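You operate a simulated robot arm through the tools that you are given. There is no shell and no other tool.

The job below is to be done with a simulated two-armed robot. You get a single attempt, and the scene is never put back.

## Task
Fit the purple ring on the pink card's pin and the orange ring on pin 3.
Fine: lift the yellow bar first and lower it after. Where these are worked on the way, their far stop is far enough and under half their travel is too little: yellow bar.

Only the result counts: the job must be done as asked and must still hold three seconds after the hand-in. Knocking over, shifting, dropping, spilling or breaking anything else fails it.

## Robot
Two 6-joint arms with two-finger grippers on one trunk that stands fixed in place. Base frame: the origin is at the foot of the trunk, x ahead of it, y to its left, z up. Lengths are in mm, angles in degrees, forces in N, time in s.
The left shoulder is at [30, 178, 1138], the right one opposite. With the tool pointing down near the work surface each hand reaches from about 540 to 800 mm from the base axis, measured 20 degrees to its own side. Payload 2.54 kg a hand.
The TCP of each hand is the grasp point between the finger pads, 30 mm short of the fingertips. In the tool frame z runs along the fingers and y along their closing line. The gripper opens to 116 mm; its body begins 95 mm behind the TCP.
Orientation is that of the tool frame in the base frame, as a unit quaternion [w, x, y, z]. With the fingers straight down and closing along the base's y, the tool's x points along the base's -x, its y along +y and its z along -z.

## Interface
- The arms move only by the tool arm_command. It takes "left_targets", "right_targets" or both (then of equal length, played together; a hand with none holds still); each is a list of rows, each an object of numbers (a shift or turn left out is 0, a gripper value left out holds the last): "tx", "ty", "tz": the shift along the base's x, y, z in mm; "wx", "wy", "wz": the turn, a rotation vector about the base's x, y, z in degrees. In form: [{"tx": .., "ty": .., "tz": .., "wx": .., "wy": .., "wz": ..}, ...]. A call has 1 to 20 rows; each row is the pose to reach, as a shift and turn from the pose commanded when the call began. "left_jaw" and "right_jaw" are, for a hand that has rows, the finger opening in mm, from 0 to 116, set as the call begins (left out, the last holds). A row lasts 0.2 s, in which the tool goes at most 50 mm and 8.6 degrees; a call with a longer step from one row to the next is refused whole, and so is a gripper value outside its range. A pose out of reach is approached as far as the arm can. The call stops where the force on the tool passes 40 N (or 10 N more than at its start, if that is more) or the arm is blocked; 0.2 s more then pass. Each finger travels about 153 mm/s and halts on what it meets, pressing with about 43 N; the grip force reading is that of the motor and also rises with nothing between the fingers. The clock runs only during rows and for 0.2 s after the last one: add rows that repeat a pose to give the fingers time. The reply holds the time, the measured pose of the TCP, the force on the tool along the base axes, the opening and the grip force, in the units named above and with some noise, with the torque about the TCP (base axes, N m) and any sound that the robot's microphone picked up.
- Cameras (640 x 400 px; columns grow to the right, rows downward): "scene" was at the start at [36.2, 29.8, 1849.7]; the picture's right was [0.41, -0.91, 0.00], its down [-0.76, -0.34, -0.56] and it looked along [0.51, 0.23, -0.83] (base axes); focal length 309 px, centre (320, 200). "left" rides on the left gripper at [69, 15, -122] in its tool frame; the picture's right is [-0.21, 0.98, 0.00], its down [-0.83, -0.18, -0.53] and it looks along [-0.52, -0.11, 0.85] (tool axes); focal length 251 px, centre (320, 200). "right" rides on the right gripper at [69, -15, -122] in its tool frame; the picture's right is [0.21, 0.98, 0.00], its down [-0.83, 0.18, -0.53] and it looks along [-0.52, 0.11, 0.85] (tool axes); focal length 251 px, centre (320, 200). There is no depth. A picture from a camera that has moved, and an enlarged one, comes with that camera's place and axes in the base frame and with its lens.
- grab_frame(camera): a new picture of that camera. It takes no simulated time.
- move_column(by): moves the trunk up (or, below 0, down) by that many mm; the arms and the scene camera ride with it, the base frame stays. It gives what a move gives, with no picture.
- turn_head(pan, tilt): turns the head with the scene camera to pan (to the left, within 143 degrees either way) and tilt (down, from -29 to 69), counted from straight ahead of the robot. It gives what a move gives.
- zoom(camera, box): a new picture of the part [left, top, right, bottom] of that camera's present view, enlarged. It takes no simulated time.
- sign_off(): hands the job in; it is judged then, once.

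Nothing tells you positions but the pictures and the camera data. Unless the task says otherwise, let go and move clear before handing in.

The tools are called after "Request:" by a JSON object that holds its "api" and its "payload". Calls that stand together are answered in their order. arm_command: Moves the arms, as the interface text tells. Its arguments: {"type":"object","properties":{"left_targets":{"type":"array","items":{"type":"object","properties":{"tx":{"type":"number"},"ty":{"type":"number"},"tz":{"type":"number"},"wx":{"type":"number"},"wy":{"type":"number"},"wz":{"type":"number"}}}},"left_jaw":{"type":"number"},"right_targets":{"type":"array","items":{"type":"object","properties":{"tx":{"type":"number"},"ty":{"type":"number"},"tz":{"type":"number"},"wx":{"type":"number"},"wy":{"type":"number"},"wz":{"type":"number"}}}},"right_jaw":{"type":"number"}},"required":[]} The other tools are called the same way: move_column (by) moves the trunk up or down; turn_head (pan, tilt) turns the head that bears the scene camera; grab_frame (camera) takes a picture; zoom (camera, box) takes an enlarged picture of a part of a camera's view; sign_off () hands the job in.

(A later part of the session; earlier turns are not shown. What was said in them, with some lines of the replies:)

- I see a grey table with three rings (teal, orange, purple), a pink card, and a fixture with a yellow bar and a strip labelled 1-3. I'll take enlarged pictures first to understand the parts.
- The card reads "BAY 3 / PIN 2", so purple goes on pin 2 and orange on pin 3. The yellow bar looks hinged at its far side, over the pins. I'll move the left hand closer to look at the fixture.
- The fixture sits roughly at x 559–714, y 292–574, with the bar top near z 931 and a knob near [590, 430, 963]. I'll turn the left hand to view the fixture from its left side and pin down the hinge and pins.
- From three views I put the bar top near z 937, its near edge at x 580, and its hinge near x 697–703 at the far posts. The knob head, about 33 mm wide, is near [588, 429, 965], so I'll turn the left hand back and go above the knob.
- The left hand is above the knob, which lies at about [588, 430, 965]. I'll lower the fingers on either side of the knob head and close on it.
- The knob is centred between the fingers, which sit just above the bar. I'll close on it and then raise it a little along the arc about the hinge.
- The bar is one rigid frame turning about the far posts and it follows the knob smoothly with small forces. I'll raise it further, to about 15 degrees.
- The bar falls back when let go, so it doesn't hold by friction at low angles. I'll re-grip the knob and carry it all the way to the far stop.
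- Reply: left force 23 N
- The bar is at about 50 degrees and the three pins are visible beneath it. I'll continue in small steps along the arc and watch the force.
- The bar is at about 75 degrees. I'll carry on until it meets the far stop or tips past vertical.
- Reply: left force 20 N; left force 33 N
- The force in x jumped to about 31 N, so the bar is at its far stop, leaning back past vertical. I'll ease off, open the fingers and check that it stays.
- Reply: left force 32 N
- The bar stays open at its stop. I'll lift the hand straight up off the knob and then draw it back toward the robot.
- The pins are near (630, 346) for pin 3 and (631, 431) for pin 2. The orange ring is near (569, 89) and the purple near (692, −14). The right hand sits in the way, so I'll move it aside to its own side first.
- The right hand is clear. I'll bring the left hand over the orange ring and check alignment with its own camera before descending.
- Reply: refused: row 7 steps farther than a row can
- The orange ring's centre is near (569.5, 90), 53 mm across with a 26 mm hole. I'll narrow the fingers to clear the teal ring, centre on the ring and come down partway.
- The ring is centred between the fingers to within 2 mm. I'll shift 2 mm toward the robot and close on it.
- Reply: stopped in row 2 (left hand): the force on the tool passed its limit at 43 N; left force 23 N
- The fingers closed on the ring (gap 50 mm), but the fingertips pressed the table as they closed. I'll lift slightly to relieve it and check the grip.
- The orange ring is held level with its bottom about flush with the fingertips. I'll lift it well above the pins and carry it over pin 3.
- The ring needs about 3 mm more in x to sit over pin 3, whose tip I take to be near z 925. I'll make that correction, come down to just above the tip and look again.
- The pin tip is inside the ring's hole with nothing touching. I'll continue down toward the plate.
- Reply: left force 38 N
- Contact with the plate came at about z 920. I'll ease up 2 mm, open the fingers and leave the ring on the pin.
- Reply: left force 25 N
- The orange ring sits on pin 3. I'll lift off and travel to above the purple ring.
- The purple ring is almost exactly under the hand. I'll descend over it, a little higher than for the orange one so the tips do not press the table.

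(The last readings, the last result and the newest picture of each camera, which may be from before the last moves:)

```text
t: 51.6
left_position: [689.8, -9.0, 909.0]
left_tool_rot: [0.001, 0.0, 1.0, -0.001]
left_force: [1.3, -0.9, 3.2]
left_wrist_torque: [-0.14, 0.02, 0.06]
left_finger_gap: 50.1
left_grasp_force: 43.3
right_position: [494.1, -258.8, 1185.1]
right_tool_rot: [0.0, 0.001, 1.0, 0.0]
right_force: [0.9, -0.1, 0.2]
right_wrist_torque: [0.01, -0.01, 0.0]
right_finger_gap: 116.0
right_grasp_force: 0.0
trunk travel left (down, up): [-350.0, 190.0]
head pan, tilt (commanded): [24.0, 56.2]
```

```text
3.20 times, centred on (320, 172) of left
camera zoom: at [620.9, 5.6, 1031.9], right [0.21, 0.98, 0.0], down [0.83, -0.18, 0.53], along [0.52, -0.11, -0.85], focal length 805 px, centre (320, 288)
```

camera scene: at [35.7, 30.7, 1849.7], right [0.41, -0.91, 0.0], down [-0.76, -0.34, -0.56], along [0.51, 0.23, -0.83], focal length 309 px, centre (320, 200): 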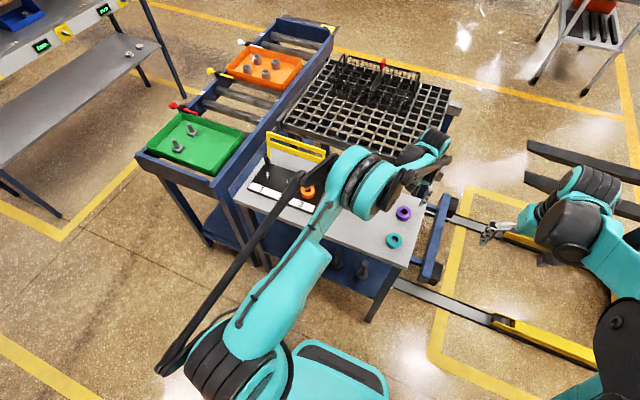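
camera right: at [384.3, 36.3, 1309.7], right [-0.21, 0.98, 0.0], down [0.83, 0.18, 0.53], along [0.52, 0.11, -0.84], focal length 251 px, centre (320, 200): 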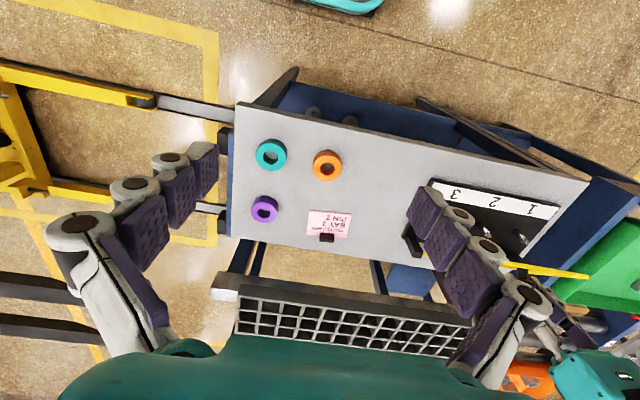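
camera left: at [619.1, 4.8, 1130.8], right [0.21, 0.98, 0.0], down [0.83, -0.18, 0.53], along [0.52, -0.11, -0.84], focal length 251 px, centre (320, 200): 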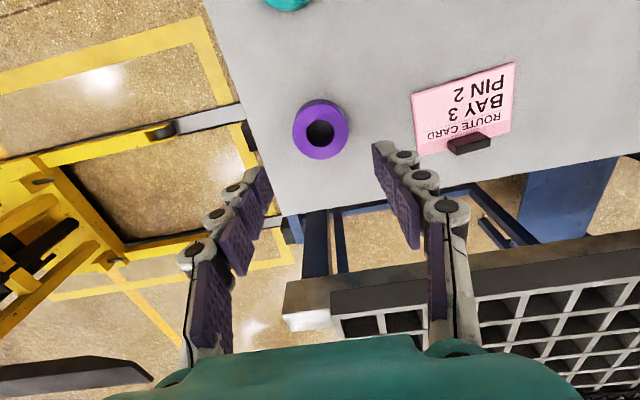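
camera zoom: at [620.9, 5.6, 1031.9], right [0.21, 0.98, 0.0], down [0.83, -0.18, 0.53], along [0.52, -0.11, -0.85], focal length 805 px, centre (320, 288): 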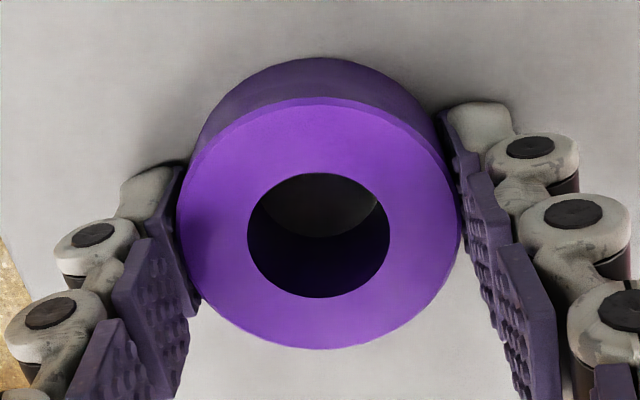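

The purple ring is gripped cleanly. I'll lift it high and carry it over to pin 2.

Request:
{"api": "arm_command", "payload": {"left_targets": [{"tz": 15}, {"tz": 50}, {"tz": 90}, {"tz": 102, "ty": 30, "tx": -4}, {"tz": 102, "ty": 70, "tx": -10}, {"tz": 102, "ty": 110, "tx": -16}, {"tz": 102, "ty": 150, "tx": -22}, {"tz": 102, "ty": 190, "tx": -28}, {"tz": 102, "ty": 230, "tx": -34}, {"tz": 102, "ty": 270, "tx": -40}, {"tz": 102, "ty": 310, "tx": -46}, {"tz": 102, "ty": 350, "tx": -52}, {"tz": 102, "ty": 390, "tx": -57}, {"tz": 102, "ty": 425, "tx": -57.5}, {"tz": 102, "ty": 439.5, "tx": -57.5}, {"tz": 102, "ty": 439.5, "tx": -57.5}]}}

Request:
{"api": "grab_frame", "payload": {"camera": "left"}}

Request:
{"api": "zoom", "payload": {"camera": "left", "box": [260, 100, 380, 200]}}

Request:
{"api": "zoom", "payload": {"camera": "scene", "box": [260, 150, 330, 206]}}

```text
t: 55.0
left_position: [634.4, 431.9, 1012.2]
left_tool_rot: [0.0, 0.0, 1.0, 0.0]
left_force: [0.6, 0.1, -1.9]
left_wrist_torque: [0.02, 0.01, 0.01]
left_finger_gap: 50.0
left_grasp_force: 43.2
right_position: [494.2, -257.0, 1184.8]
right_tool_rot: [0.0, 0.001, 1.0, 0.0]
right_force: [0.0, 0.0, 0.3]
right_wrist_torque: [0.02, 0.03, 0.01]
right_finger_gap: 116.2
right_grasp_force: 0.1
trunk travel left (down, up): [-350.0, 190.0]
head pan, tilt (commanded): [24.0, 56.2]
```

```text
taken
camera left: at [564.7, 447.3, 1133.8], right [0.21, 0.98, 0.0], down [0.83, -0.18, 0.53], along [0.52, -0.11, -0.85], focal length 251 px, centre (320, 200)
```

left: 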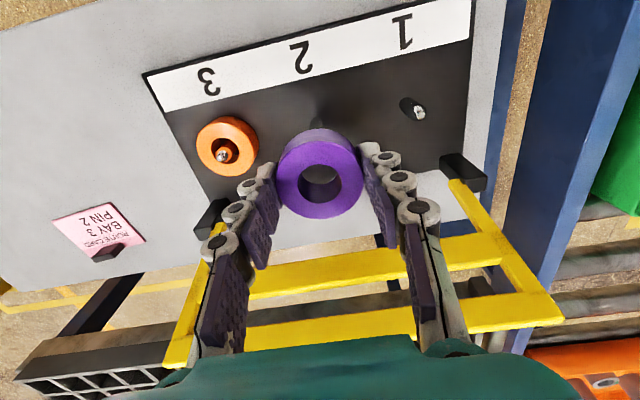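

```text
4.00 times, centred on (320, 150) of left
camera zoom: at [564.7, 447.3, 1133.8], right [0.21, 0.98, 0.0], down [0.83, -0.18, 0.53], along [0.52, -0.11, -0.85], focal length 1006 px, centre (320, 400)
```

zoom: 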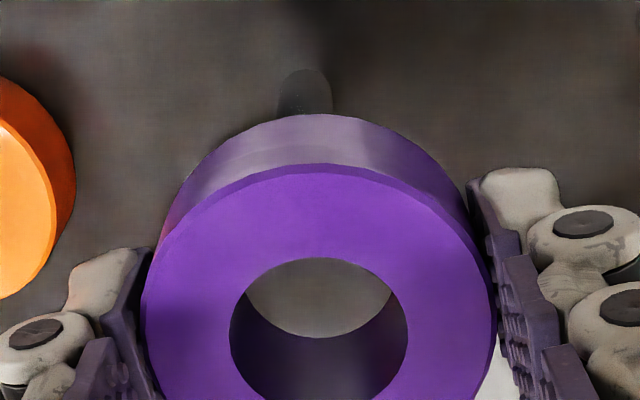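

```text
7.14 times, centred on (295, 178) of scene
camera zoom: at [36.6, 29.9, 1849.6], right [0.41, -0.91, 0.0], down [-0.76, -0.34, -0.56], along [0.51, 0.23, -0.83], focal length 2207 px, centre (499, 357)
```

zoom: 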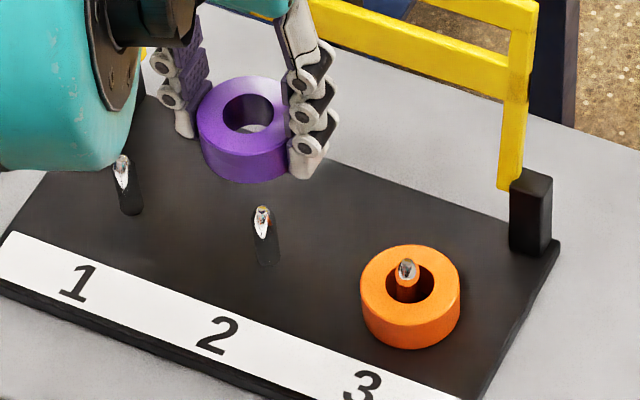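

The purple ring is about 3 mm too far in both x and y relative to pin 2. I'll correct that, come down to just above the tip and look again.

Request:
{"api": "arm_command", "payload": {"left_targets": [{"tx": -3.2, "ty": -3, "tz": -15}, {"tx": -3.2, "ty": -3, "tz": -30}, {"tx": -3.2, "ty": -3, "tz": -42}, {"tx": -3.2, "ty": -3, "tz": -42}]}}

Request:
{"api": "zoom", "payload": {"camera": "left", "box": [260, 110, 380, 210]}}

Request:
{"api": "zoom", "payload": {"camera": "scene", "box": [260, 160, 310, 200]}}

```text
t: 56.0
left_position: [631.1, 429.8, 968.0]
left_tool_rot: [0.0, 0.0, 1.0, 0.0]
left_force: [0.2, 0.4, -2.9]
left_wrist_torque: [-0.02, 0.0, -0.01]
left_finger_gap: 50.0
left_grasp_force: 42.8
right_position: [495.3, -257.4, 1184.6]
right_tool_rot: [0.001, -0.001, 1.0, 0.0]
right_force: [-0.6, -0.8, 0.1]
right_wrist_torque: [0.0, 0.01, -0.01]
right_finger_gap: 115.9
right_grasp_force: 0.0
trunk travel left (down, up): [-350.0, 190.0]
head pan, tilt (commanded): [24.0, 56.2]
```

```text
4.00 times, centred on (320, 160) of left
camera zoom: at [561.5, 444.8, 1090.5], right [0.21, 0.98, 0.0], down [0.83, -0.18, 0.53], along [0.52, -0.11, -0.85], focal length 1006 px, centre (320, 360)
```

zoom: 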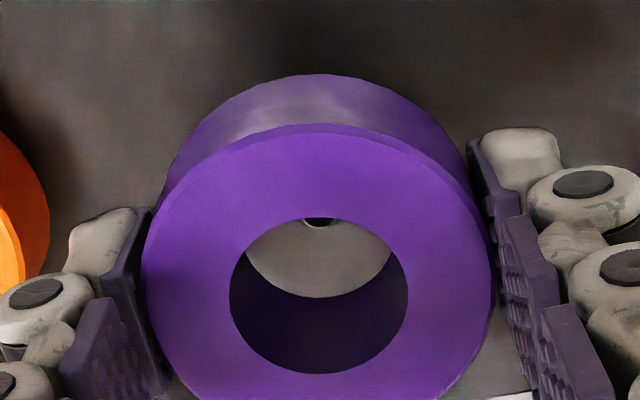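

```text
10.00 times, centred on (285, 180) of scene
camera zoom: at [36.4, 29.8, 1849.7], right [0.41, -0.91, 0.0], down [-0.76, -0.34, -0.56], along [0.51, 0.23, -0.83], focal length 3090 px, centre (670, 400)
```

zoom: 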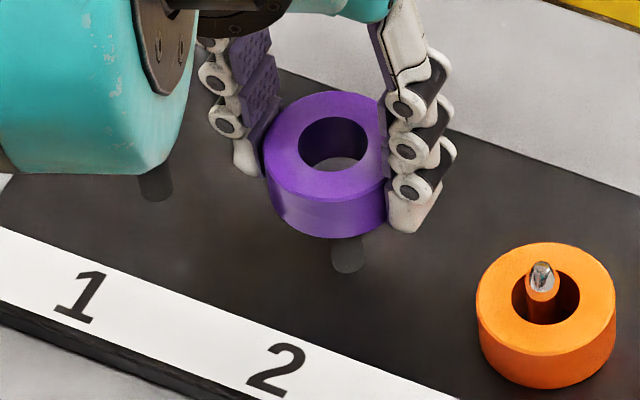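

Request:
{"api": "arm_command", "payload": {"left_targets": [{"tx": 0.8, "tz": -6}, {"tx": 0.8, "tz": -12}, {"tx": 0.8, "tz": -18}, {"tx": 0.8, "tz": -24}, {"tx": 0.8, "tz": -24}]}}

Request:
{"api": "zoom", "payload": {"camera": "left", "box": [260, 130, 380, 230]}}

Request:
{"api": "zoom", "payload": {"camera": "scene", "box": [260, 160, 310, 200]}}

```text
t: 57.2
left_position: [629.9, 428.3, 944.4]
left_tool_rot: [0.0, 0.0, 1.0, 0.0]
left_force: [-0.5, 0.5, -1.6]
left_wrist_torque: [-0.01, -0.02, 0.01]
left_finger_gap: 50.3
left_grasp_force: 43.0
right_position: [494.1, -257.2, 1184.4]
right_tool_rot: [0.001, 0.0, 1.0, 0.0]
right_force: [-0.3, -0.3, -0.3]
right_wrist_torque: [-0.02, -0.02, 0.0]
right_finger_gap: 116.1
right_grasp_force: 0.0
trunk travel left (down, up): [-350.0, 190.0]
head pan, tilt (commanded): [24.0, 56.2]
```

```text
4.00 times, centred on (320, 180) of left
camera zoom: at [561.5, 442.8, 1066.9], right [0.21, 0.98, 0.0], down [0.83, -0.18, 0.53], along [0.52, -0.11, -0.85], focal length 1006 px, centre (320, 280)
```

zoom: 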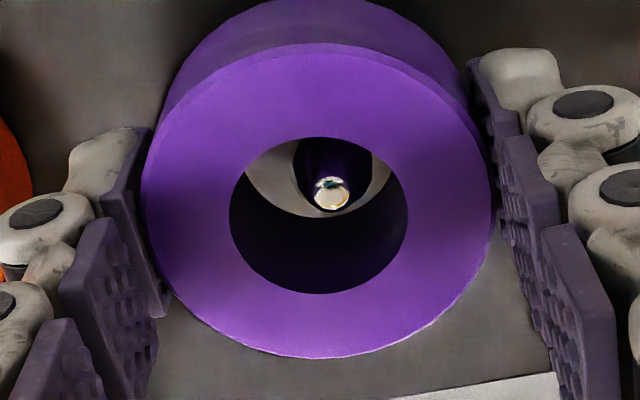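

```text
10.00 times, centred on (285, 180) of scene
camera zoom: at [36.5, 29.9, 1849.6], right [0.41, -0.91, 0.0], down [-0.76, -0.34, -0.56], along [0.51, 0.23, -0.83], focal length 3090 px, centre (670, 400)
```

zoom: 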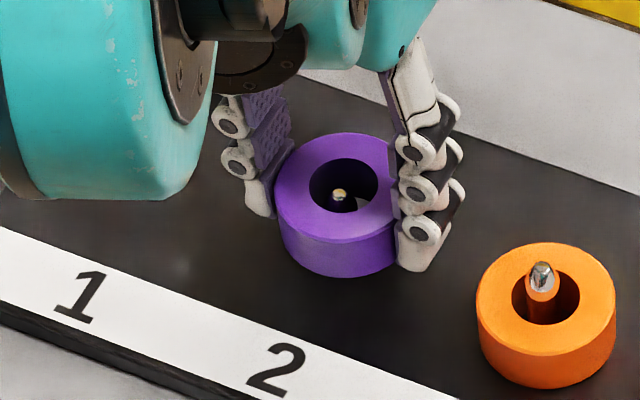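

The pin tip is inside the purple ring's hole, about 1.5 mm off in y. I'll correct that while continuing down.

Request:
{"api": "arm_command", "payload": {"left_targets": [{"ty": 1.5, "tz": -3}, {"ty": 1.5, "tz": -8}, {"ty": 1.5, "tz": -13}, {"ty": 1.5, "tz": -18}, {"ty": 1.5, "tz": -21}, {"ty": 1.5, "tz": -21}]}}

Request:
{"api": "zoom", "payload": {"camera": "left", "box": [260, 130, 380, 230]}}

Request:
{"api": "zoom", "payload": {"camera": "scene", "box": [260, 160, 310, 200]}}

```text
t: 58.6
left_position: [632.0, 430.5, 922.6]
left_tool_rot: [0.0, 0.0, 1.0, 0.0]
left_force: [-0.4, 0.0, -2.0]
left_wrist_torque: [-0.01, 0.01, 0.0]
left_finger_gap: 50.0
left_grasp_force: 42.6
right_position: [493.5, -258.0, 1184.9]
right_tool_rot: [0.0, -0.001, 1.0, 0.0]
right_force: [-0.2, -0.3, 0.1]
right_wrist_torque: [-0.02, 0.01, 0.0]
right_finger_gap: 115.8
right_grasp_force: 0.1
trunk travel left (down, up): [-350.0, 190.0]
head pan, tilt (commanded): [24.0, 56.2]
```

```text
4.00 times, centred on (320, 180) of left
camera zoom: at [562.1, 443.5, 1045.3], right [0.21, 0.98, 0.0], down [0.83, -0.18, 0.53], along [0.52, -0.11, -0.85], focal length 1006 px, centre (320, 280)
```

zoom: 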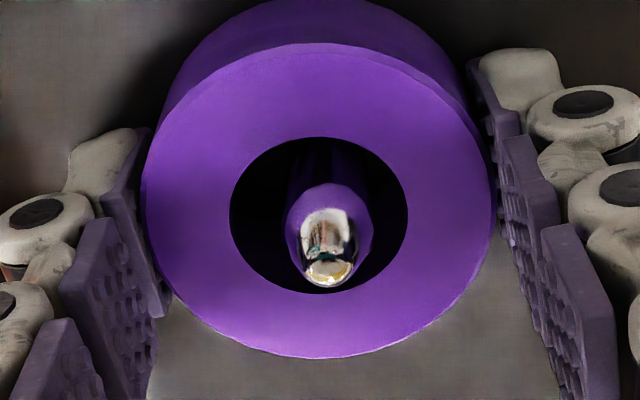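

```text
10.00 times, centred on (285, 180) of scene
camera zoom: at [36.5, 29.9, 1849.6], right [0.41, -0.91, 0.0], down [-0.76, -0.34, -0.56], along [0.51, 0.23, -0.83], focal length 3090 px, centre (670, 400)
```

zoom: 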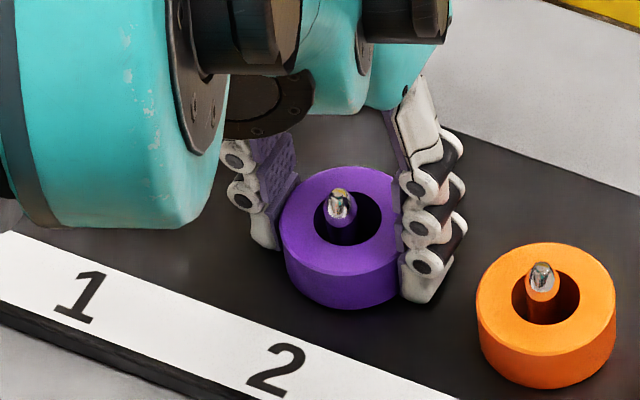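

Request:
{"api": "arm_command", "payload": {"left_targets": [{"ty": 1, "tz": -1.5}, {"ty": 1, "tz": -2.5}, {"ty": 1, "tz": -2.5}]}}

```text
t: 59.4
left_position: [632.0, 429.3, 922.2]
left_tool_rot: [0.001, 0.001, 1.0, 0.001]
left_force: [4.2, 3.8, 15.4]
left_wrist_torque: [-0.14, 0.2, 0.01]
left_finger_gap: 50.1
left_grasp_force: 42.9
right_position: [493.3, -258.3, 1185.1]
right_tool_rot: [0.001, 0.0, 1.0, 0.0]
right_force: [0.4, -0.5, -0.9]
right_wrist_torque: [0.0, 0.01, 0.0]
right_finger_gap: 115.9
right_grasp_force: 0.0
trunk travel left (down, up): [-350.0, 190.0]
head pan, tilt (commanded): [24.0, 56.2]
```

The ring has touched the plate. I'll open the fingers only a little, since the orange ring is close by, and then lift straight up.

Request:
{"api": "arm_command", "payload": {"left_targets": [{"tz": 0.5}, {"tz": 0.5}, {"tz": 0.5}], "left_jaw": 58}}

Request:
{"api": "zoom", "payload": {"camera": "left", "box": [220, 110, 420, 235]}}

Request:
{"api": "zoom", "payload": {"camera": "scene", "box": [260, 160, 320, 205]}}

```text
t: 60.2
left_position: [631.8, 429.9, 922.1]
left_tool_rot: [0.0, 0.001, 1.0, 0.0]
left_force: [-0.2, 0.4, -1.1]
left_wrist_torque: [0.02, 0.01, -0.02]
left_finger_gap: 58.2
left_grasp_force: 0.0
right_position: [493.8, -258.7, 1184.0]
right_tool_rot: [-0.001, 0.0, 1.0, 0.001]
right_force: [0.4, 0.3, -0.5]
right_wrist_torque: [-0.01, -0.01, -0.02]
right_finger_gap: 116.0
right_grasp_force: 0.1
trunk travel left (down, up): [-350.0, 190.0]
head pan, tilt (commanded): [24.0, 56.2]
```

```text
3.20 times, centred on (320, 172) of left
camera zoom: at [562.1, 444.7, 1044.1], right [0.21, 0.98, 0.0], down [0.83, -0.18, 0.53], along [0.52, -0.11, -0.85], focal length 805 px, centre (320, 288)
```

zoom: 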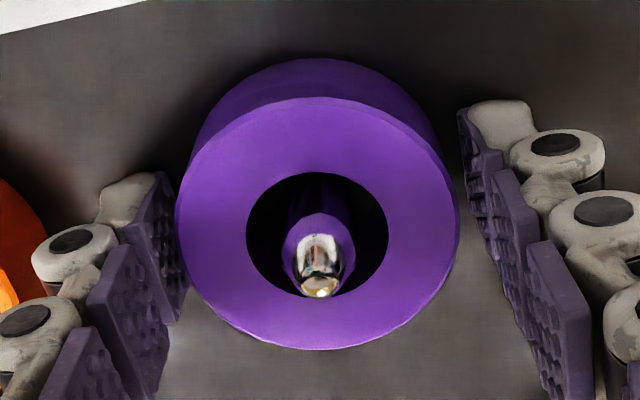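

```text
8.89 times, centred on (290, 182) of scene
camera zoom: at [36.4, 29.8, 1849.6], right [0.41, -0.91, 0.0], down [-0.76, -0.34, -0.56], along [0.51, 0.23, -0.83], focal length 2747 px, centre (587, 356)
```

zoom: 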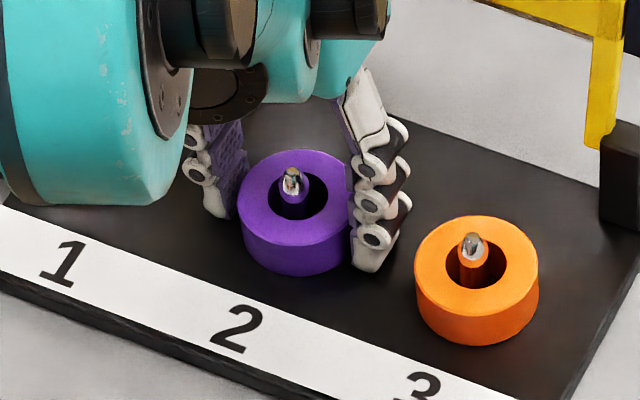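

Request:
{"api": "arm_command", "payload": {"left_targets": [{"ty": -1.5}, {"ty": -1.5, "tz": 5}, {"ty": -1.5, "tz": 15}, {"ty": -1.5, "tz": 35}, {"ty": -1.5, "tz": 65}, {"ty": -1.5, "tz": 100}, {"ty": -1.5, "tz": 100}]}}

Request:
{"api": "grab_frame", "payload": {"camera": "left"}}

Request:
{"api": "zoom", "payload": {"camera": "scene", "box": [230, 120, 340, 200]}}

```text
t: 61.8
left_position: [634.0, 430.4, 1023.1]
left_tool_rot: [0.001, -0.001, 1.0, 0.0]
left_force: [1.2, 0.0, -0.5]
left_wrist_torque: [0.01, 0.01, -0.02]
left_finger_gap: 57.8
left_grasp_force: 0.0
right_position: [493.9, -257.2, 1184.8]
right_tool_rot: [0.0, 0.0, 1.0, 0.0]
right_force: [-0.7, 0.5, 1.1]
right_wrist_torque: [0.03, 0.02, 0.02]
right_finger_gap: 116.2
right_grasp_force: 0.1
trunk travel left (down, up): [-350.0, 190.0]
head pan, tilt (commanded): [24.0, 56.2]
```

```text
taken
camera left: at [564.8, 445.9, 1145.2], right [0.21, 0.98, 0.0], down [0.83, -0.18, 0.53], along [0.52, -0.11, -0.85], focal length 251 px, centre (320, 200)
```

left: 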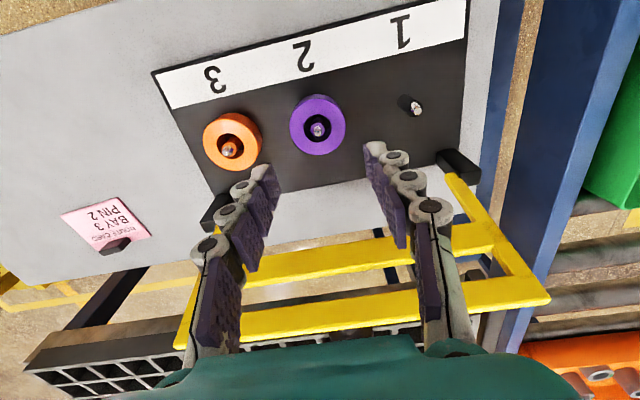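

```text
5.00 times, centred on (285, 160) of scene
camera zoom: at [36.9, 30.2, 1849.6], right [0.41, -0.91, 0.0], down [-0.76, -0.34, -0.56], along [0.51, 0.23, -0.83], focal length 1545 px, centre (495, 400)
```

zoom: 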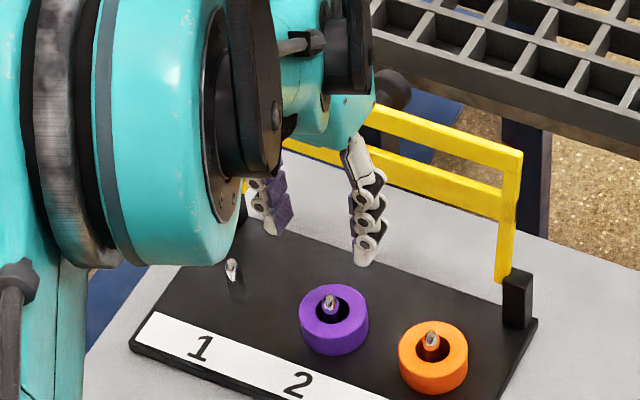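

Both rings are seated on their pins. Next I'll go back above the raised knob to lower the bar, retracing the earlier path.

Request:
{"api": "arm_command", "payload": {"left_targets": [{"tz": 35}, {"tz": 70}, {"tz": 98}, {"tx": 40, "tz": 98}, {"tx": 80, "tz": 98}, {"tx": 110, "tz": 98}, {"tx": 127, "tz": 98}, {"tx": 127, "tz": 98}], "left_jaw": 64}}

Request:
{"api": "grab_frame", "payload": {"camera": "left"}}

Request:
{"api": "zoom", "payload": {"camera": "left", "box": [220, 80, 420, 205]}}

```text
t: 63.6
left_position: [759.9, 430.3, 1118.6]
left_tool_rot: [0.0, 0.0, 1.0, -0.001]
left_force: [0.4, -0.7, 0.2]
left_wrist_torque: [0.0, -0.01, 0.01]
left_finger_gap: 64.0
left_grasp_force: 0.2
right_position: [493.9, -257.9, 1184.7]
right_tool_rot: [-0.001, 0.0, 1.0, -0.001]
right_force: [0.0, -0.4, 0.6]
right_wrist_torque: [-0.02, 0.01, 0.02]
right_finger_gap: 116.2
right_grasp_force: 0.0
trunk travel left (down, up): [-350.0, 190.0]
head pan, tilt (commanded): [24.0, 56.2]
```

```text
taken
camera left: at [690.9, 444.8, 1242.0], right [0.21, 0.98, 0.0], down [0.83, -0.18, 0.53], along [0.52, -0.11, -0.84], focal length 251 px, centre (320, 200)
```

left: 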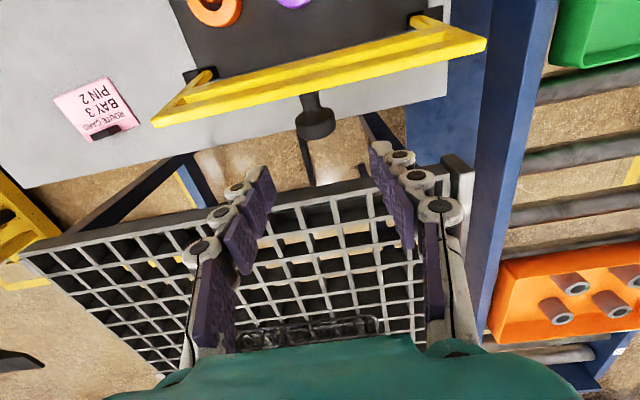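

```text
3.20 times, centred on (320, 142) of left
camera zoom: at [690.9, 444.8, 1242.0], right [0.21, 0.98, 0.0], down [0.83, -0.18, 0.53], along [0.52, -0.11, -0.84], focal length 805 px, centre (320, 384)
```

zoom: 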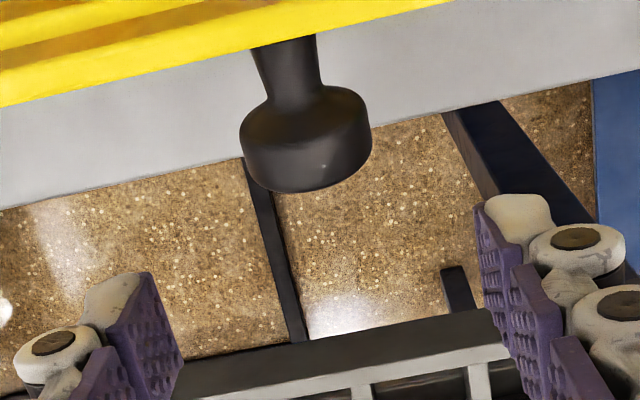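

The knob head is near (744, 430, 1038), so the fingers should go down around x ≈ 747 to grip it near the pad centre. I'll shift and descend in small steps.

Request:
{"api": "arm_command", "payload": {"left_targets": [{"tx": -7}, {"tx": -13, "tz": -10}, {"tx": -13, "tz": -25}, {"tx": -13, "tz": -40}, {"tx": -13, "tz": -40}]}}

Request:
{"api": "grab_frame", "payload": {"camera": "left"}}

Request:
{"api": "zoom", "payload": {"camera": "left", "box": [220, 80, 420, 205]}}

Request:
{"api": "zoom", "payload": {"camera": "scene", "box": [230, 110, 350, 200]}}

```text
t: 64.8
left_position: [746.2, 428.2, 1077.8]
left_tool_rot: [0.0, 0.0, 1.0, 0.0]
left_force: [-0.8, -0.4, 0.1]
left_wrist_torque: [-0.02, 0.0, 0.01]
left_finger_gap: 64.1
left_grasp_force: 0.0
right_position: [494.0, -258.1, 1184.2]
right_tool_rot: [0.0, 0.001, 1.0, 0.0]
right_force: [0.7, 0.5, -0.5]
right_wrist_torque: [0.0, 0.02, 0.02]
right_finger_gap: 116.0
right_grasp_force: 0.1
trunk travel left (down, up): [-350.0, 190.0]
head pan, tilt (commanded): [24.0, 56.2]
```

```text
taken
camera left: at [676.1, 442.8, 1200.0], right [0.21, 0.98, 0.0], down [0.83, -0.18, 0.53], along [0.52, -0.11, -0.85], focal length 251 px, centre (320, 200)
```

left: 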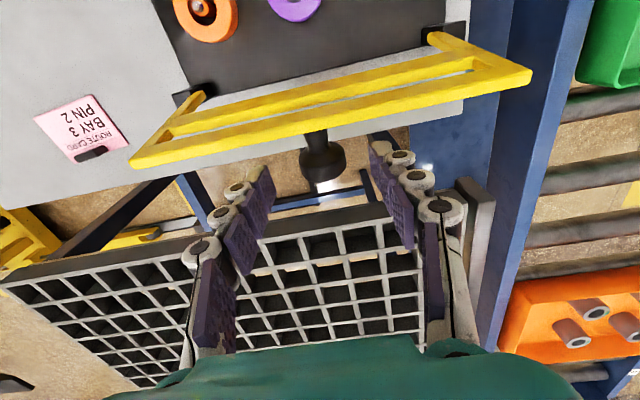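

```text
3.20 times, centred on (320, 142) of left
camera zoom: at [676.1, 442.8, 1200.0], right [0.21, 0.98, 0.0], down [0.83, -0.18, 0.53], along [0.52, -0.11, -0.85], focal length 805 px, centre (320, 384)
```

zoom: 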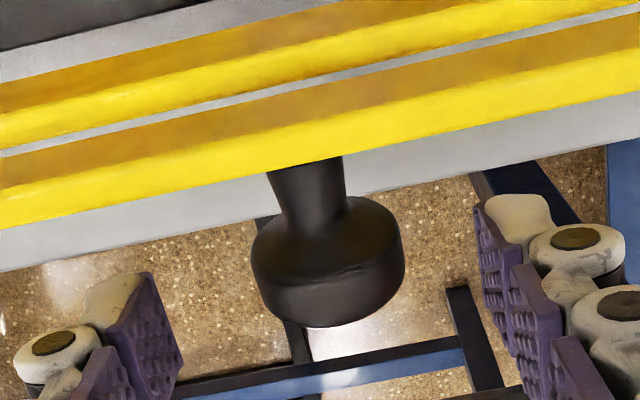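

```text
4.44 times, centred on (290, 155) of scene
camera zoom: at [36.3, 29.7, 1849.7], right [0.41, -0.91, 0.0], down [-0.76, -0.34, -0.56], along [0.51, 0.23, -0.83], focal length 1374 px, centre (453, 400)
```

zoom: 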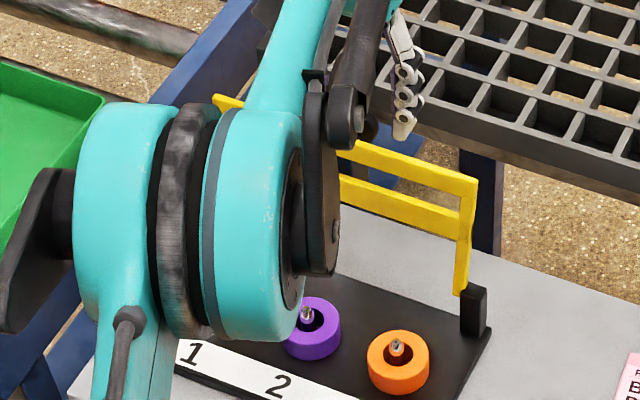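

The knob is centred under the fingers. I'll go down the last part and close on it.

Request:
{"api": "arm_command", "payload": {"left_targets": [{"ty": 1.5, "tz": -9}, {"ty": 1.5, "tz": -18}, {"ty": 1.5, "tz": -26}, {"ty": 1.5, "tz": -26}]}}

Request:
{"api": "zoom", "payload": {"camera": "left", "box": [220, 100, 420, 225]}}

```text
t: 65.8
left_position: [746.8, 430.9, 1053.0]
left_tool_rot: [0.001, 0.0, 1.0, 0.0]
left_force: [0.0, 0.0, 0.4]
left_wrist_torque: [0.01, 0.02, -0.01]
left_finger_gap: 63.8
left_grasp_force: 0.1
right_position: [494.8, -256.9, 1184.7]
right_tool_rot: [0.0, 0.0, 1.0, 0.0]
right_force: [0.7, 0.3, 1.0]
right_wrist_torque: [0.01, 0.0, -0.01]
right_finger_gap: 116.3
right_grasp_force: 0.1
trunk travel left (down, up): [-350.0, 190.0]
head pan, tilt (commanded): [24.0, 56.2]
```

```text
3.20 times, centred on (320, 162) of left
camera zoom: at [676.3, 444.4, 1175.5], right [0.21, 0.98, 0.0], down [0.83, -0.18, 0.53], along [0.52, -0.11, -0.85], focal length 805 px, centre (320, 320)
```

zoom: 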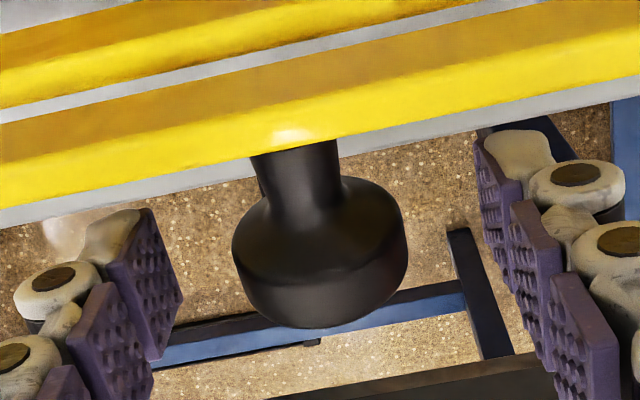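

Request:
{"api": "arm_command", "payload": {"left_targets": [{"tz": 0}, {"tz": 0}, {"tz": 0}], "left_jaw": 20}}

Request:
{"api": "zoom", "payload": {"camera": "left", "box": [220, 100, 420, 225]}}

```text
t: 66.6
left_position: [745.2, 429.8, 1053.3]
left_tool_rot: [0.001, 0.0, 1.0, 0.0]
left_force: [2.7, 3.5, 4.4]
left_wrist_torque: [0.02, -0.03, -0.03]
left_finger_gap: 30.2
left_grasp_force: 45.4
right_position: [493.5, -256.4, 1185.5]
right_tool_rot: [0.0, 0.0, 1.0, 0.0]
right_force: [0.7, -0.1, -0.5]
right_wrist_torque: [0.01, 0.0, -0.03]
right_finger_gap: 115.6
right_grasp_force: 0.1
trunk travel left (down, up): [-350.0, 190.0]
head pan, tilt (commanded): [24.0, 56.2]
```

```text
3.20 times, centred on (320, 162) of left
camera zoom: at [676.3, 444.8, 1175.7], right [0.21, 0.98, 0.0], down [0.83, -0.18, 0.53], along [0.52, -0.11, -0.84], focal length 805 px, centre (320, 320)
```

zoom: 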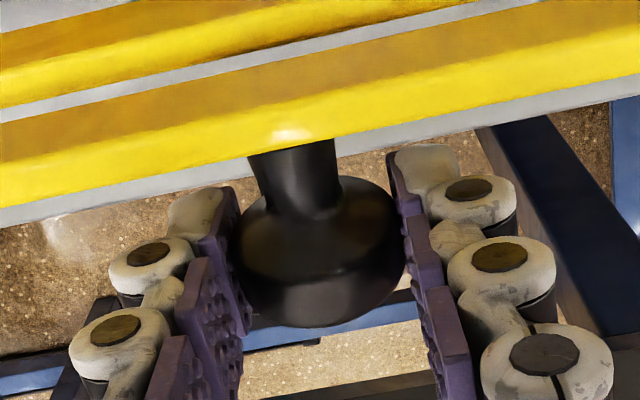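

Request:
{"api": "arm_command", "payload": {"left_targets": [{"tx": -6.3, "tz": 2.5}, {"tx": -15.9, "tz": 5.5}, {"tx": -25.6, "tz": 7.7}, {"tx": -35.5, "tz": 9.0}, {"tx": -35.5, "tz": 9.0}]}}

```text
t: 67.8
left_position: [711.3, 430.7, 1059.9]
left_tool_rot: [-0.001, 0.0, 1.0, 0.0]
left_force: [9.5, 7.0, -7.8]
left_wrist_torque: [0.11, -1.26, -0.16]
left_finger_gap: 30.1
left_grasp_force: 44.8
right_position: [495.7, -255.5, 1183.7]
right_tool_rot: [-0.001, 0.0, 1.0, -0.001]
right_force: [-0.1, 0.9, -0.2]
right_wrist_torque: [0.01, -0.04, 0.0]
right_finger_gap: 116.0
right_grasp_force: 0.0
trunk travel left (down, up): [-350.0, 190.0]
head pan, tilt (commanded): [24.0, 56.2]
```

Request:
{"api": "arm_command", "payload": {"left_targets": [{"tx": -10, "tz": 0.4}, {"tx": -20, "tz": 0}, {"tx": -29.9, "tz": -1.3}, {"tx": -39.6, "tz": -3.5}, {"tx": -49.2, "tz": -6.5}, {"tx": -58.4, "tz": -10.3}, {"tx": -58.4, "tz": -10.3}]}}

```text
t: 69.4
left_position: [653.6, 430.1, 1051.1]
left_tool_rot: [0.0, 0.001, 1.0, 0.0]
left_force: [17.2, -1.6, -11.8]
left_wrist_torque: [-0.06, -1.51, 0.0]
left_finger_gap: 30.4
left_grasp_force: 44.2
right_position: [496.7, -257.8, 1183.9]
right_tool_rot: [-0.002, 0.0, 1.0, -0.001]
right_force: [-0.2, 0.2, -0.3]
right_wrist_torque: [-0.01, 0.05, -0.01]
right_finger_gap: 116.0
right_grasp_force: 0.1
trunk travel left (down, up): [-350.0, 190.0]
head pan, tilt (commanded): [24.0, 56.2]
```

Request:
{"api": "arm_command", "payload": {"left_targets": [{"tx": -8.6, "tz": -4.6}, {"tx": -16.9, "tz": -10}, {"tx": -24.7, "tz": -16.1}, {"tx": -32.0, "tz": -22.8}, {"tx": -38.5, "tz": -30.2}, {"tx": -38.5, "tz": -30.2}]}}

Request:
{"api": "zoom", "payload": {"camera": "scene", "box": [230, 120, 340, 200]}}

Request:
{"api": "grab_frame", "payload": {"camera": "left"}}

```text
t: 70.8
left_position: [614.8, 429.9, 1021.2]
left_tool_rot: [0.0, 0.0, 1.0, 0.001]
left_force: [14.1, 1.4, 1.0]
left_wrist_torque: [0.01, -1.38, 0.04]
left_finger_gap: 30.2
left_grasp_force: 45.0
right_position: [495.0, -257.5, 1185.6]
right_tool_rot: [-0.002, 0.0, 1.0, 0.0]
right_force: [-0.6, 0.9, -0.1]
right_wrist_torque: [0.02, 0.04, 0.03]
right_finger_gap: 116.0
right_grasp_force: 0.0
trunk travel left (down, up): [-350.0, 190.0]
head pan, tilt (commanded): [24.0, 56.2]
```

```text
5.00 times, centred on (285, 160) of scene
camera zoom: at [38.4, 30.0, 1849.6], right [0.41, -0.91, 0.0], down [-0.76, -0.34, -0.56], along [0.51, 0.23, -0.83], focal length 1545 px, centre (495, 400)
```

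zoom: 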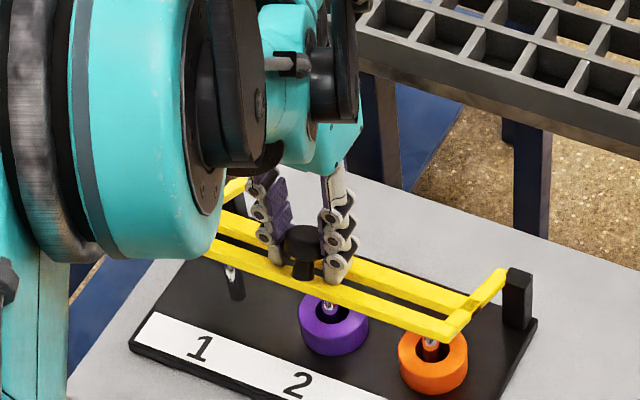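

```text
taken
camera left: at [544.6, 444.7, 1143.2], right [0.21, 0.98, 0.0], down [0.83, -0.18, 0.53], along [0.52, -0.11, -0.85], focal length 251 px, centre (320, 200)
```

left: 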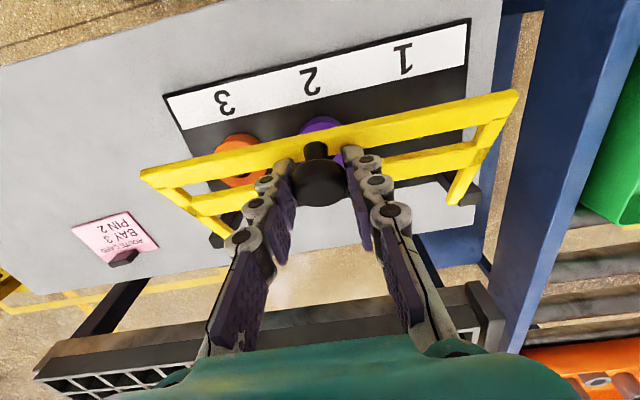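

Request:
{"api": "arm_command", "payload": {"left_targets": [{"tx": -6.5, "tz": -7.9}, {"tx": -11.9, "tz": -16.3}, {"tx": -16.5, "tz": -25.2}, {"tx": -16.5, "tz": -25.2}]}}

```text
t: 71.8
left_position: [597.8, 430.7, 993.8]
left_tool_rot: [0.0, 0.0, 1.0, 0.001]
left_force: [13.9, 6.9, 4.8]
left_wrist_torque: [0.1, -1.26, -0.03]
left_finger_gap: 30.5
left_grasp_force: 44.9
right_position: [494.8, -256.5, 1185.4]
right_tool_rot: [0.0, 0.0, 1.0, 0.0]
right_force: [0.1, -0.5, 0.2]
right_wrist_torque: [0.01, 0.0, 0.0]
right_finger_gap: 116.1
right_grasp_force: 0.1
trunk travel left (down, up): [-350.0, 190.0]
head pan, tilt (commanded): [24.0, 56.2]
```

Request:
{"api": "arm_command", "payload": {"left_targets": [{"tx": -2.2, "tz": -4.6}, {"tx": -4.0, "tz": -9.2}, {"tx": -5.5, "tz": -13.5}, {"tx": -5.5, "tz": -13.5}]}}

Request:
{"api": "zoom", "payload": {"camera": "scene", "box": [230, 120, 340, 200]}}

Request:
{"api": "grab_frame", "payload": {"camera": "left"}}

```text
t: 72.8
left_position: [593.1, 427.9, 982.7]
left_tool_rot: [0.0, 0.0, 1.0, 0.0]
left_force: [15.0, 4.1, 3.9]
left_wrist_torque: [-0.01, -1.23, -0.04]
left_finger_gap: 30.4
left_grasp_force: 44.4
right_position: [494.5, -257.1, 1183.6]
right_tool_rot: [-0.001, 0.0, 1.0, 0.0]
right_force: [-0.6, -0.2, 0.8]
right_wrist_torque: [0.0, -0.02, -0.01]
right_finger_gap: 115.9
right_grasp_force: 0.1
trunk travel left (down, up): [-350.0, 190.0]
head pan, tilt (commanded): [24.0, 56.2]
```

```text
5.00 times, centred on (285, 160) of scene
camera zoom: at [38.2, 30.0, 1849.6], right [0.41, -0.91, 0.0], down [-0.76, -0.34, -0.56], along [0.51, 0.23, -0.83], focal length 1545 px, centre (495, 400)
```

zoom: 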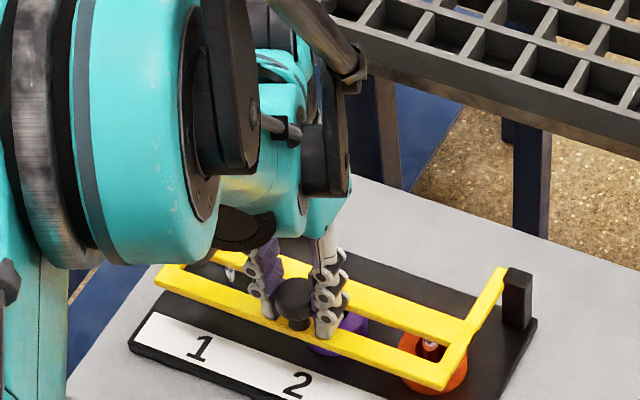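

```text
taken
camera left: at [523.7, 444.8, 1104.7], right [0.21, 0.98, 0.0], down [0.83, -0.18, 0.53], along [0.52, -0.11, -0.85], focal length 251 px, centre (320, 200)
```

left: 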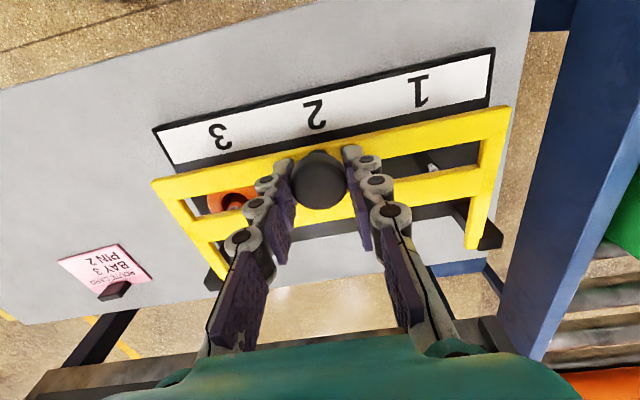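

Request:
{"api": "arm_command", "payload": {"left_targets": [{"tx": -1, "tz": -3}, {"tx": -1.7, "tz": -5.5}, {"tx": -1.7, "tz": -5.5}]}}

Request:
{"api": "zoom", "payload": {"camera": "scene", "box": [230, 140, 340, 220]}}

```text
t: 73.6
left_position: [592.3, 429.4, 977.7]
left_tool_rot: [0.001, 0.0, 1.0, -0.001]
left_force: [16.8, 4.0, 4.3]
left_wrist_torque: [0.0, -1.33, 0.01]
left_finger_gap: 30.7
left_grasp_force: 45.1
right_position: [496.4, -257.8, 1183.9]
right_tool_rot: [-0.001, 0.0, 1.0, 0.0]
right_force: [-0.5, 0.7, -0.1]
right_wrist_torque: [0.02, 0.02, 0.01]
right_finger_gap: 116.0
right_grasp_force: 0.0
trunk travel left (down, up): [-350.0, 190.0]
head pan, tilt (commanded): [24.0, 56.2]
```

```text
5.00 times, centred on (285, 180) of scene
camera zoom: at [38.2, 29.9, 1849.6], right [0.41, -0.91, 0.0], down [-0.76, -0.34, -0.56], along [0.51, 0.23, -0.83], focal length 1545 px, centre (495, 300)
```

zoom: 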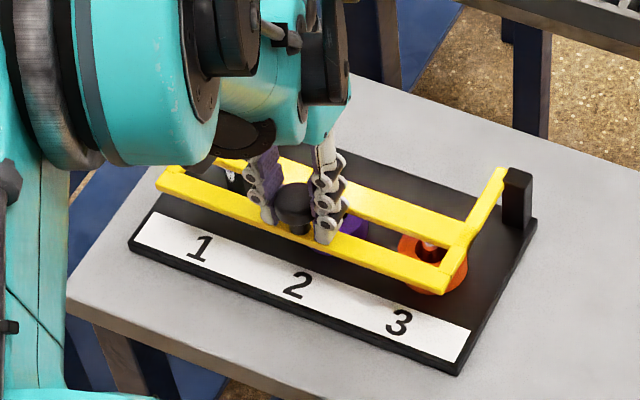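

Request:
{"api": "arm_command", "payload": {"left_targets": [{"tx": -0.5, "tz": -2}, {"tx": -1, "tz": -4}, {"tx": -1, "tz": -4}]}}

Request:
{"api": "zoom", "payload": {"camera": "scene", "box": [230, 140, 340, 220]}}

```text
t: 74.4
left_position: [591.7, 429.7, 974.0]
left_tool_rot: [0.0, 0.0, 1.0, 0.0]
left_force: [15.5, 3.7, 5.7]
left_wrist_torque: [0.07, -1.24, -0.01]
left_finger_gap: 30.7
left_grasp_force: 45.0
right_position: [496.2, -257.0, 1183.4]
right_tool_rot: [-0.001, 0.0, 1.0, 0.0]
right_force: [0.1, -0.6, -0.3]
right_wrist_torque: [-0.01, 0.0, 0.0]
right_finger_gap: 115.9
right_grasp_force: 0.0
trunk travel left (down, up): [-350.0, 190.0]
head pan, tilt (commanded): [24.0, 56.2]
```

```text
5.00 times, centred on (285, 180) of scene
camera zoom: at [38.2, 30.0, 1849.6], right [0.41, -0.91, 0.0], down [-0.76, -0.34, -0.56], along [0.51, 0.23, -0.83], focal length 1545 px, centre (495, 300)
```

zoom: 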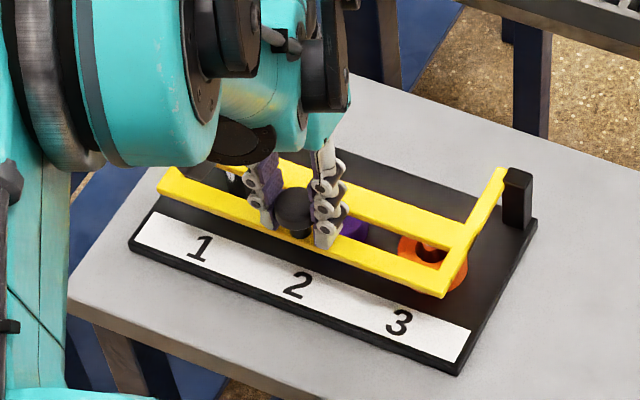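

The bar's corner is back at its original place in the picture, so it is fully down or within a millimetre. I'll open the fingers and lift straight off the knob.

Request:
{"api": "arm_command", "payload": {"left_targets": [{"tz": 0}, {"tz": 0}, {"tz": 0}], "left_jaw": 62}}

Request:
{"api": "zoom", "payload": {"camera": "left", "box": [180, 100, 460, 275]}}

Request:
{"api": "zoom", "payload": {"camera": "scene", "box": [230, 140, 340, 220]}}

```text
t: 75.2
left_position: [587.2, 428.9, 974.1]
left_tool_rot: [0.0, 0.0, 1.0, 0.0]
left_force: [-0.4, -0.4, 0.0]
left_wrist_torque: [-0.03, -0.02, 0.0]
left_finger_gap: 62.0
left_grasp_force: 0.0
right_position: [494.6, -258.3, 1185.0]
right_tool_rot: [0.0, 0.0, 1.0, 0.0]
right_force: [-0.6, -0.1, 0.0]
right_wrist_torque: [-0.01, -0.01, 0.0]
right_finger_gap: 116.0
right_grasp_force: 0.0
trunk travel left (down, up): [-350.0, 190.0]
head pan, tilt (commanded): [24.0, 56.2]
```

```text
2.29 times, centred on (320, 188) of left
camera zoom: at [518.9, 444.4, 1097.0], right [0.21, 0.98, 0.0], down [0.83, -0.18, 0.53], along [0.52, -0.11, -0.85], focal length 575 px, centre (320, 229)
```

zoom: 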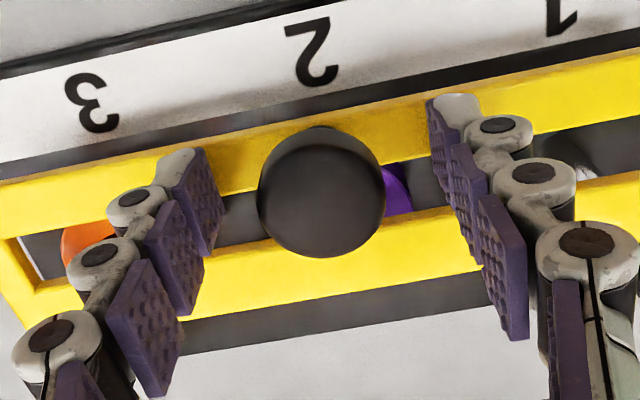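

```text
5.00 times, centred on (285, 180) of scene
camera zoom: at [35.8, 29.6, 1849.7], right [0.41, -0.91, 0.0], down [-0.76, -0.34, -0.56], along [0.51, 0.23, -0.83], focal length 1545 px, centre (495, 300)
```

zoom: 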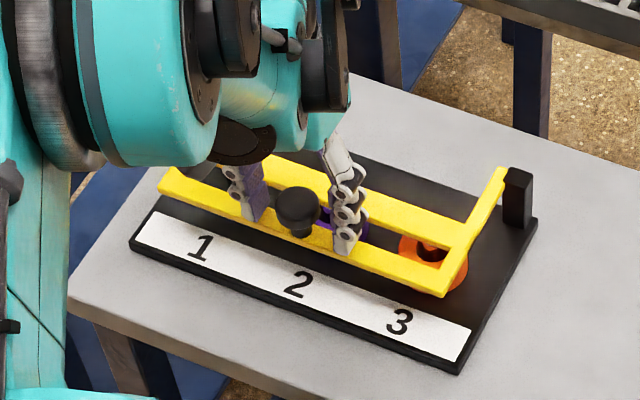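

Request:
{"api": "arm_command", "payload": {"left_targets": [{"tz": 10}, {"tz": 25}, {"tz": 55}, {"tz": 95}, {"tx": -20, "tz": 135}, {"tx": -60, "tz": 150}, {"tx": -100, "tz": 160}, {"tx": -130, "tz": 180}, {"tx": -130, "tz": 180}]}}

Request:
{"api": "grab_frame", "payload": {"camera": "left"}}

Request:
{"api": "zoom", "payload": {"camera": "left", "box": [240, 80, 440, 240]}}

Request:
{"api": "zoom", "payload": {"camera": "scene", "box": [230, 140, 430, 265]}}

```text
t: 77.2
left_position: [459.0, 428.8, 1153.2]
left_tool_rot: [0.0, -0.001, 1.0, -0.001]
left_force: [0.2, 0.1, 0.4]
left_wrist_torque: [0.0, 0.01, -0.01]
left_finger_gap: 62.3
left_grasp_force: 0.1
right_position: [494.8, -257.3, 1185.2]
right_tool_rot: [-0.001, 0.0, 1.0, 0.001]
right_force: [0.9, 0.4, -0.1]
right_wrist_torque: [0.0, 0.03, 0.0]
right_finger_gap: 115.9
right_grasp_force: 0.1
trunk travel left (down, up): [-350.0, 190.0]
head pan, tilt (commanded): [24.0, 56.2]
```

```text
taken
camera left: at [390.0, 444.5, 1275.5], right [0.21, 0.98, 0.0], down [0.83, -0.18, 0.53], along [0.52, -0.11, -0.85], focal length 251 px, centre (320, 200)
```

left: 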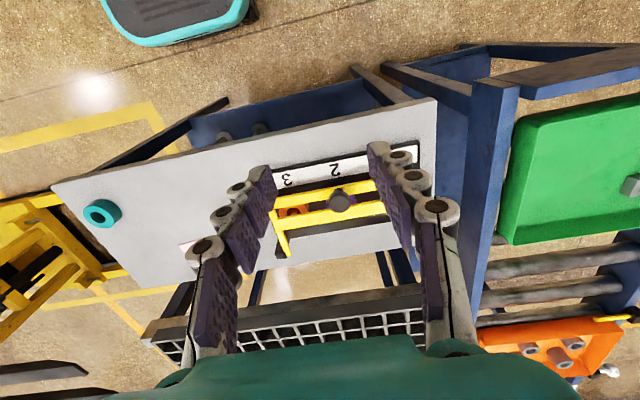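

```text
2.50 times, centred on (340, 160) of left
camera zoom: at [390.0, 444.5, 1275.5], right [0.21, 0.98, 0.0], down [0.83, -0.18, 0.53], along [0.52, -0.11, -0.85], focal length 629 px, centre (270, 300)
```

zoom: 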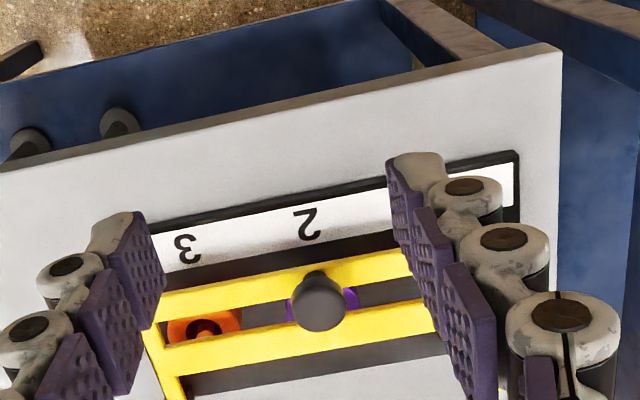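

```text
3.20 times, centred on (330, 202) of scene
camera zoom: at [37.9, 30.3, 1849.6], right [0.41, -0.91, 0.0], down [-0.76, -0.34, -0.56], along [0.51, 0.23, -0.83], focal length 989 px, centre (288, 192)
```

zoom: 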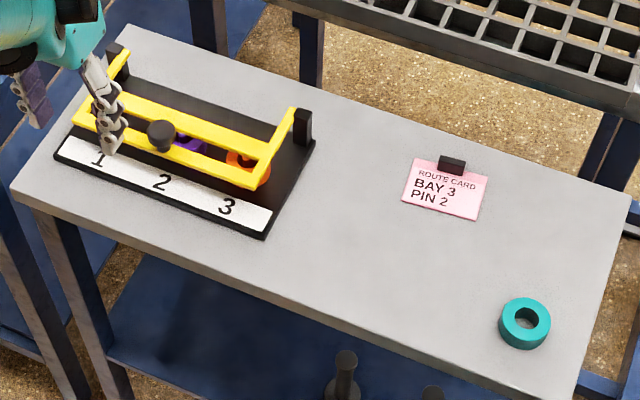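

Request:
{"api": "zoom", "payload": {"camera": "scene", "box": [230, 140, 340, 220]}}

Request:
{"api": "grab_frame", "payload": {"camera": "scene"}}

```text
5.00 times, centred on (285, 180) of scene
camera zoom: at [37.9, 30.3, 1849.6], right [0.41, -0.91, 0.0], down [-0.76, -0.34, -0.56], along [0.51, 0.23, -0.83], focal length 1545 px, centre (495, 300)
```

zoom: 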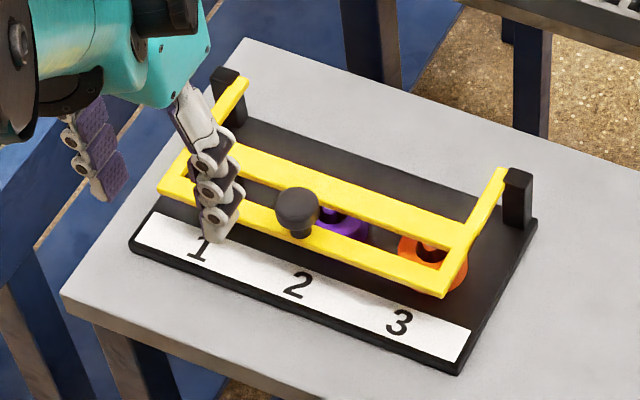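

```text
taken
camera scene: at [37.9, 30.3, 1849.6], right [0.41, -0.91, 0.0], down [-0.76, -0.34, -0.56], along [0.51, 0.23, -0.83], focal length 309 px, centre (320, 200)
```

scene: 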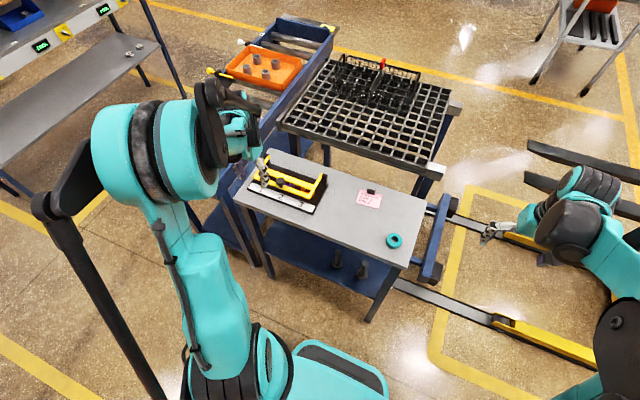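

The purple ring is on pin 2, the orange ring is on pin 3, and the bar is back down where it started. The teal ring, card and fixture haven't moved, and both hands are clear, so I'm handing in.

Request:
{"api": "sign_off", "payload": {}}

```text
The job is handed in.
```

The job is handed in: the purple ring is on pin 2, the pin named on the pink card, and the orange ring is on pin 3. I don't have the judging result.

- **Yellow bar:** I lifted it by its knob to its far stop before fitting the rings. I lowered it again afterwards, and the last pictures show it back where it started.
- **Early slip:** On a first test lift to about 15 degrees I let go to see whether the bar would hold. It fell back down under its own weight. I then gripped it again and carried it all the way to the stop.
- **Everything else:** The teal ring, the card and the fixture look unmoved in the final pictures. Both hands had let go and were clear when I handed in.
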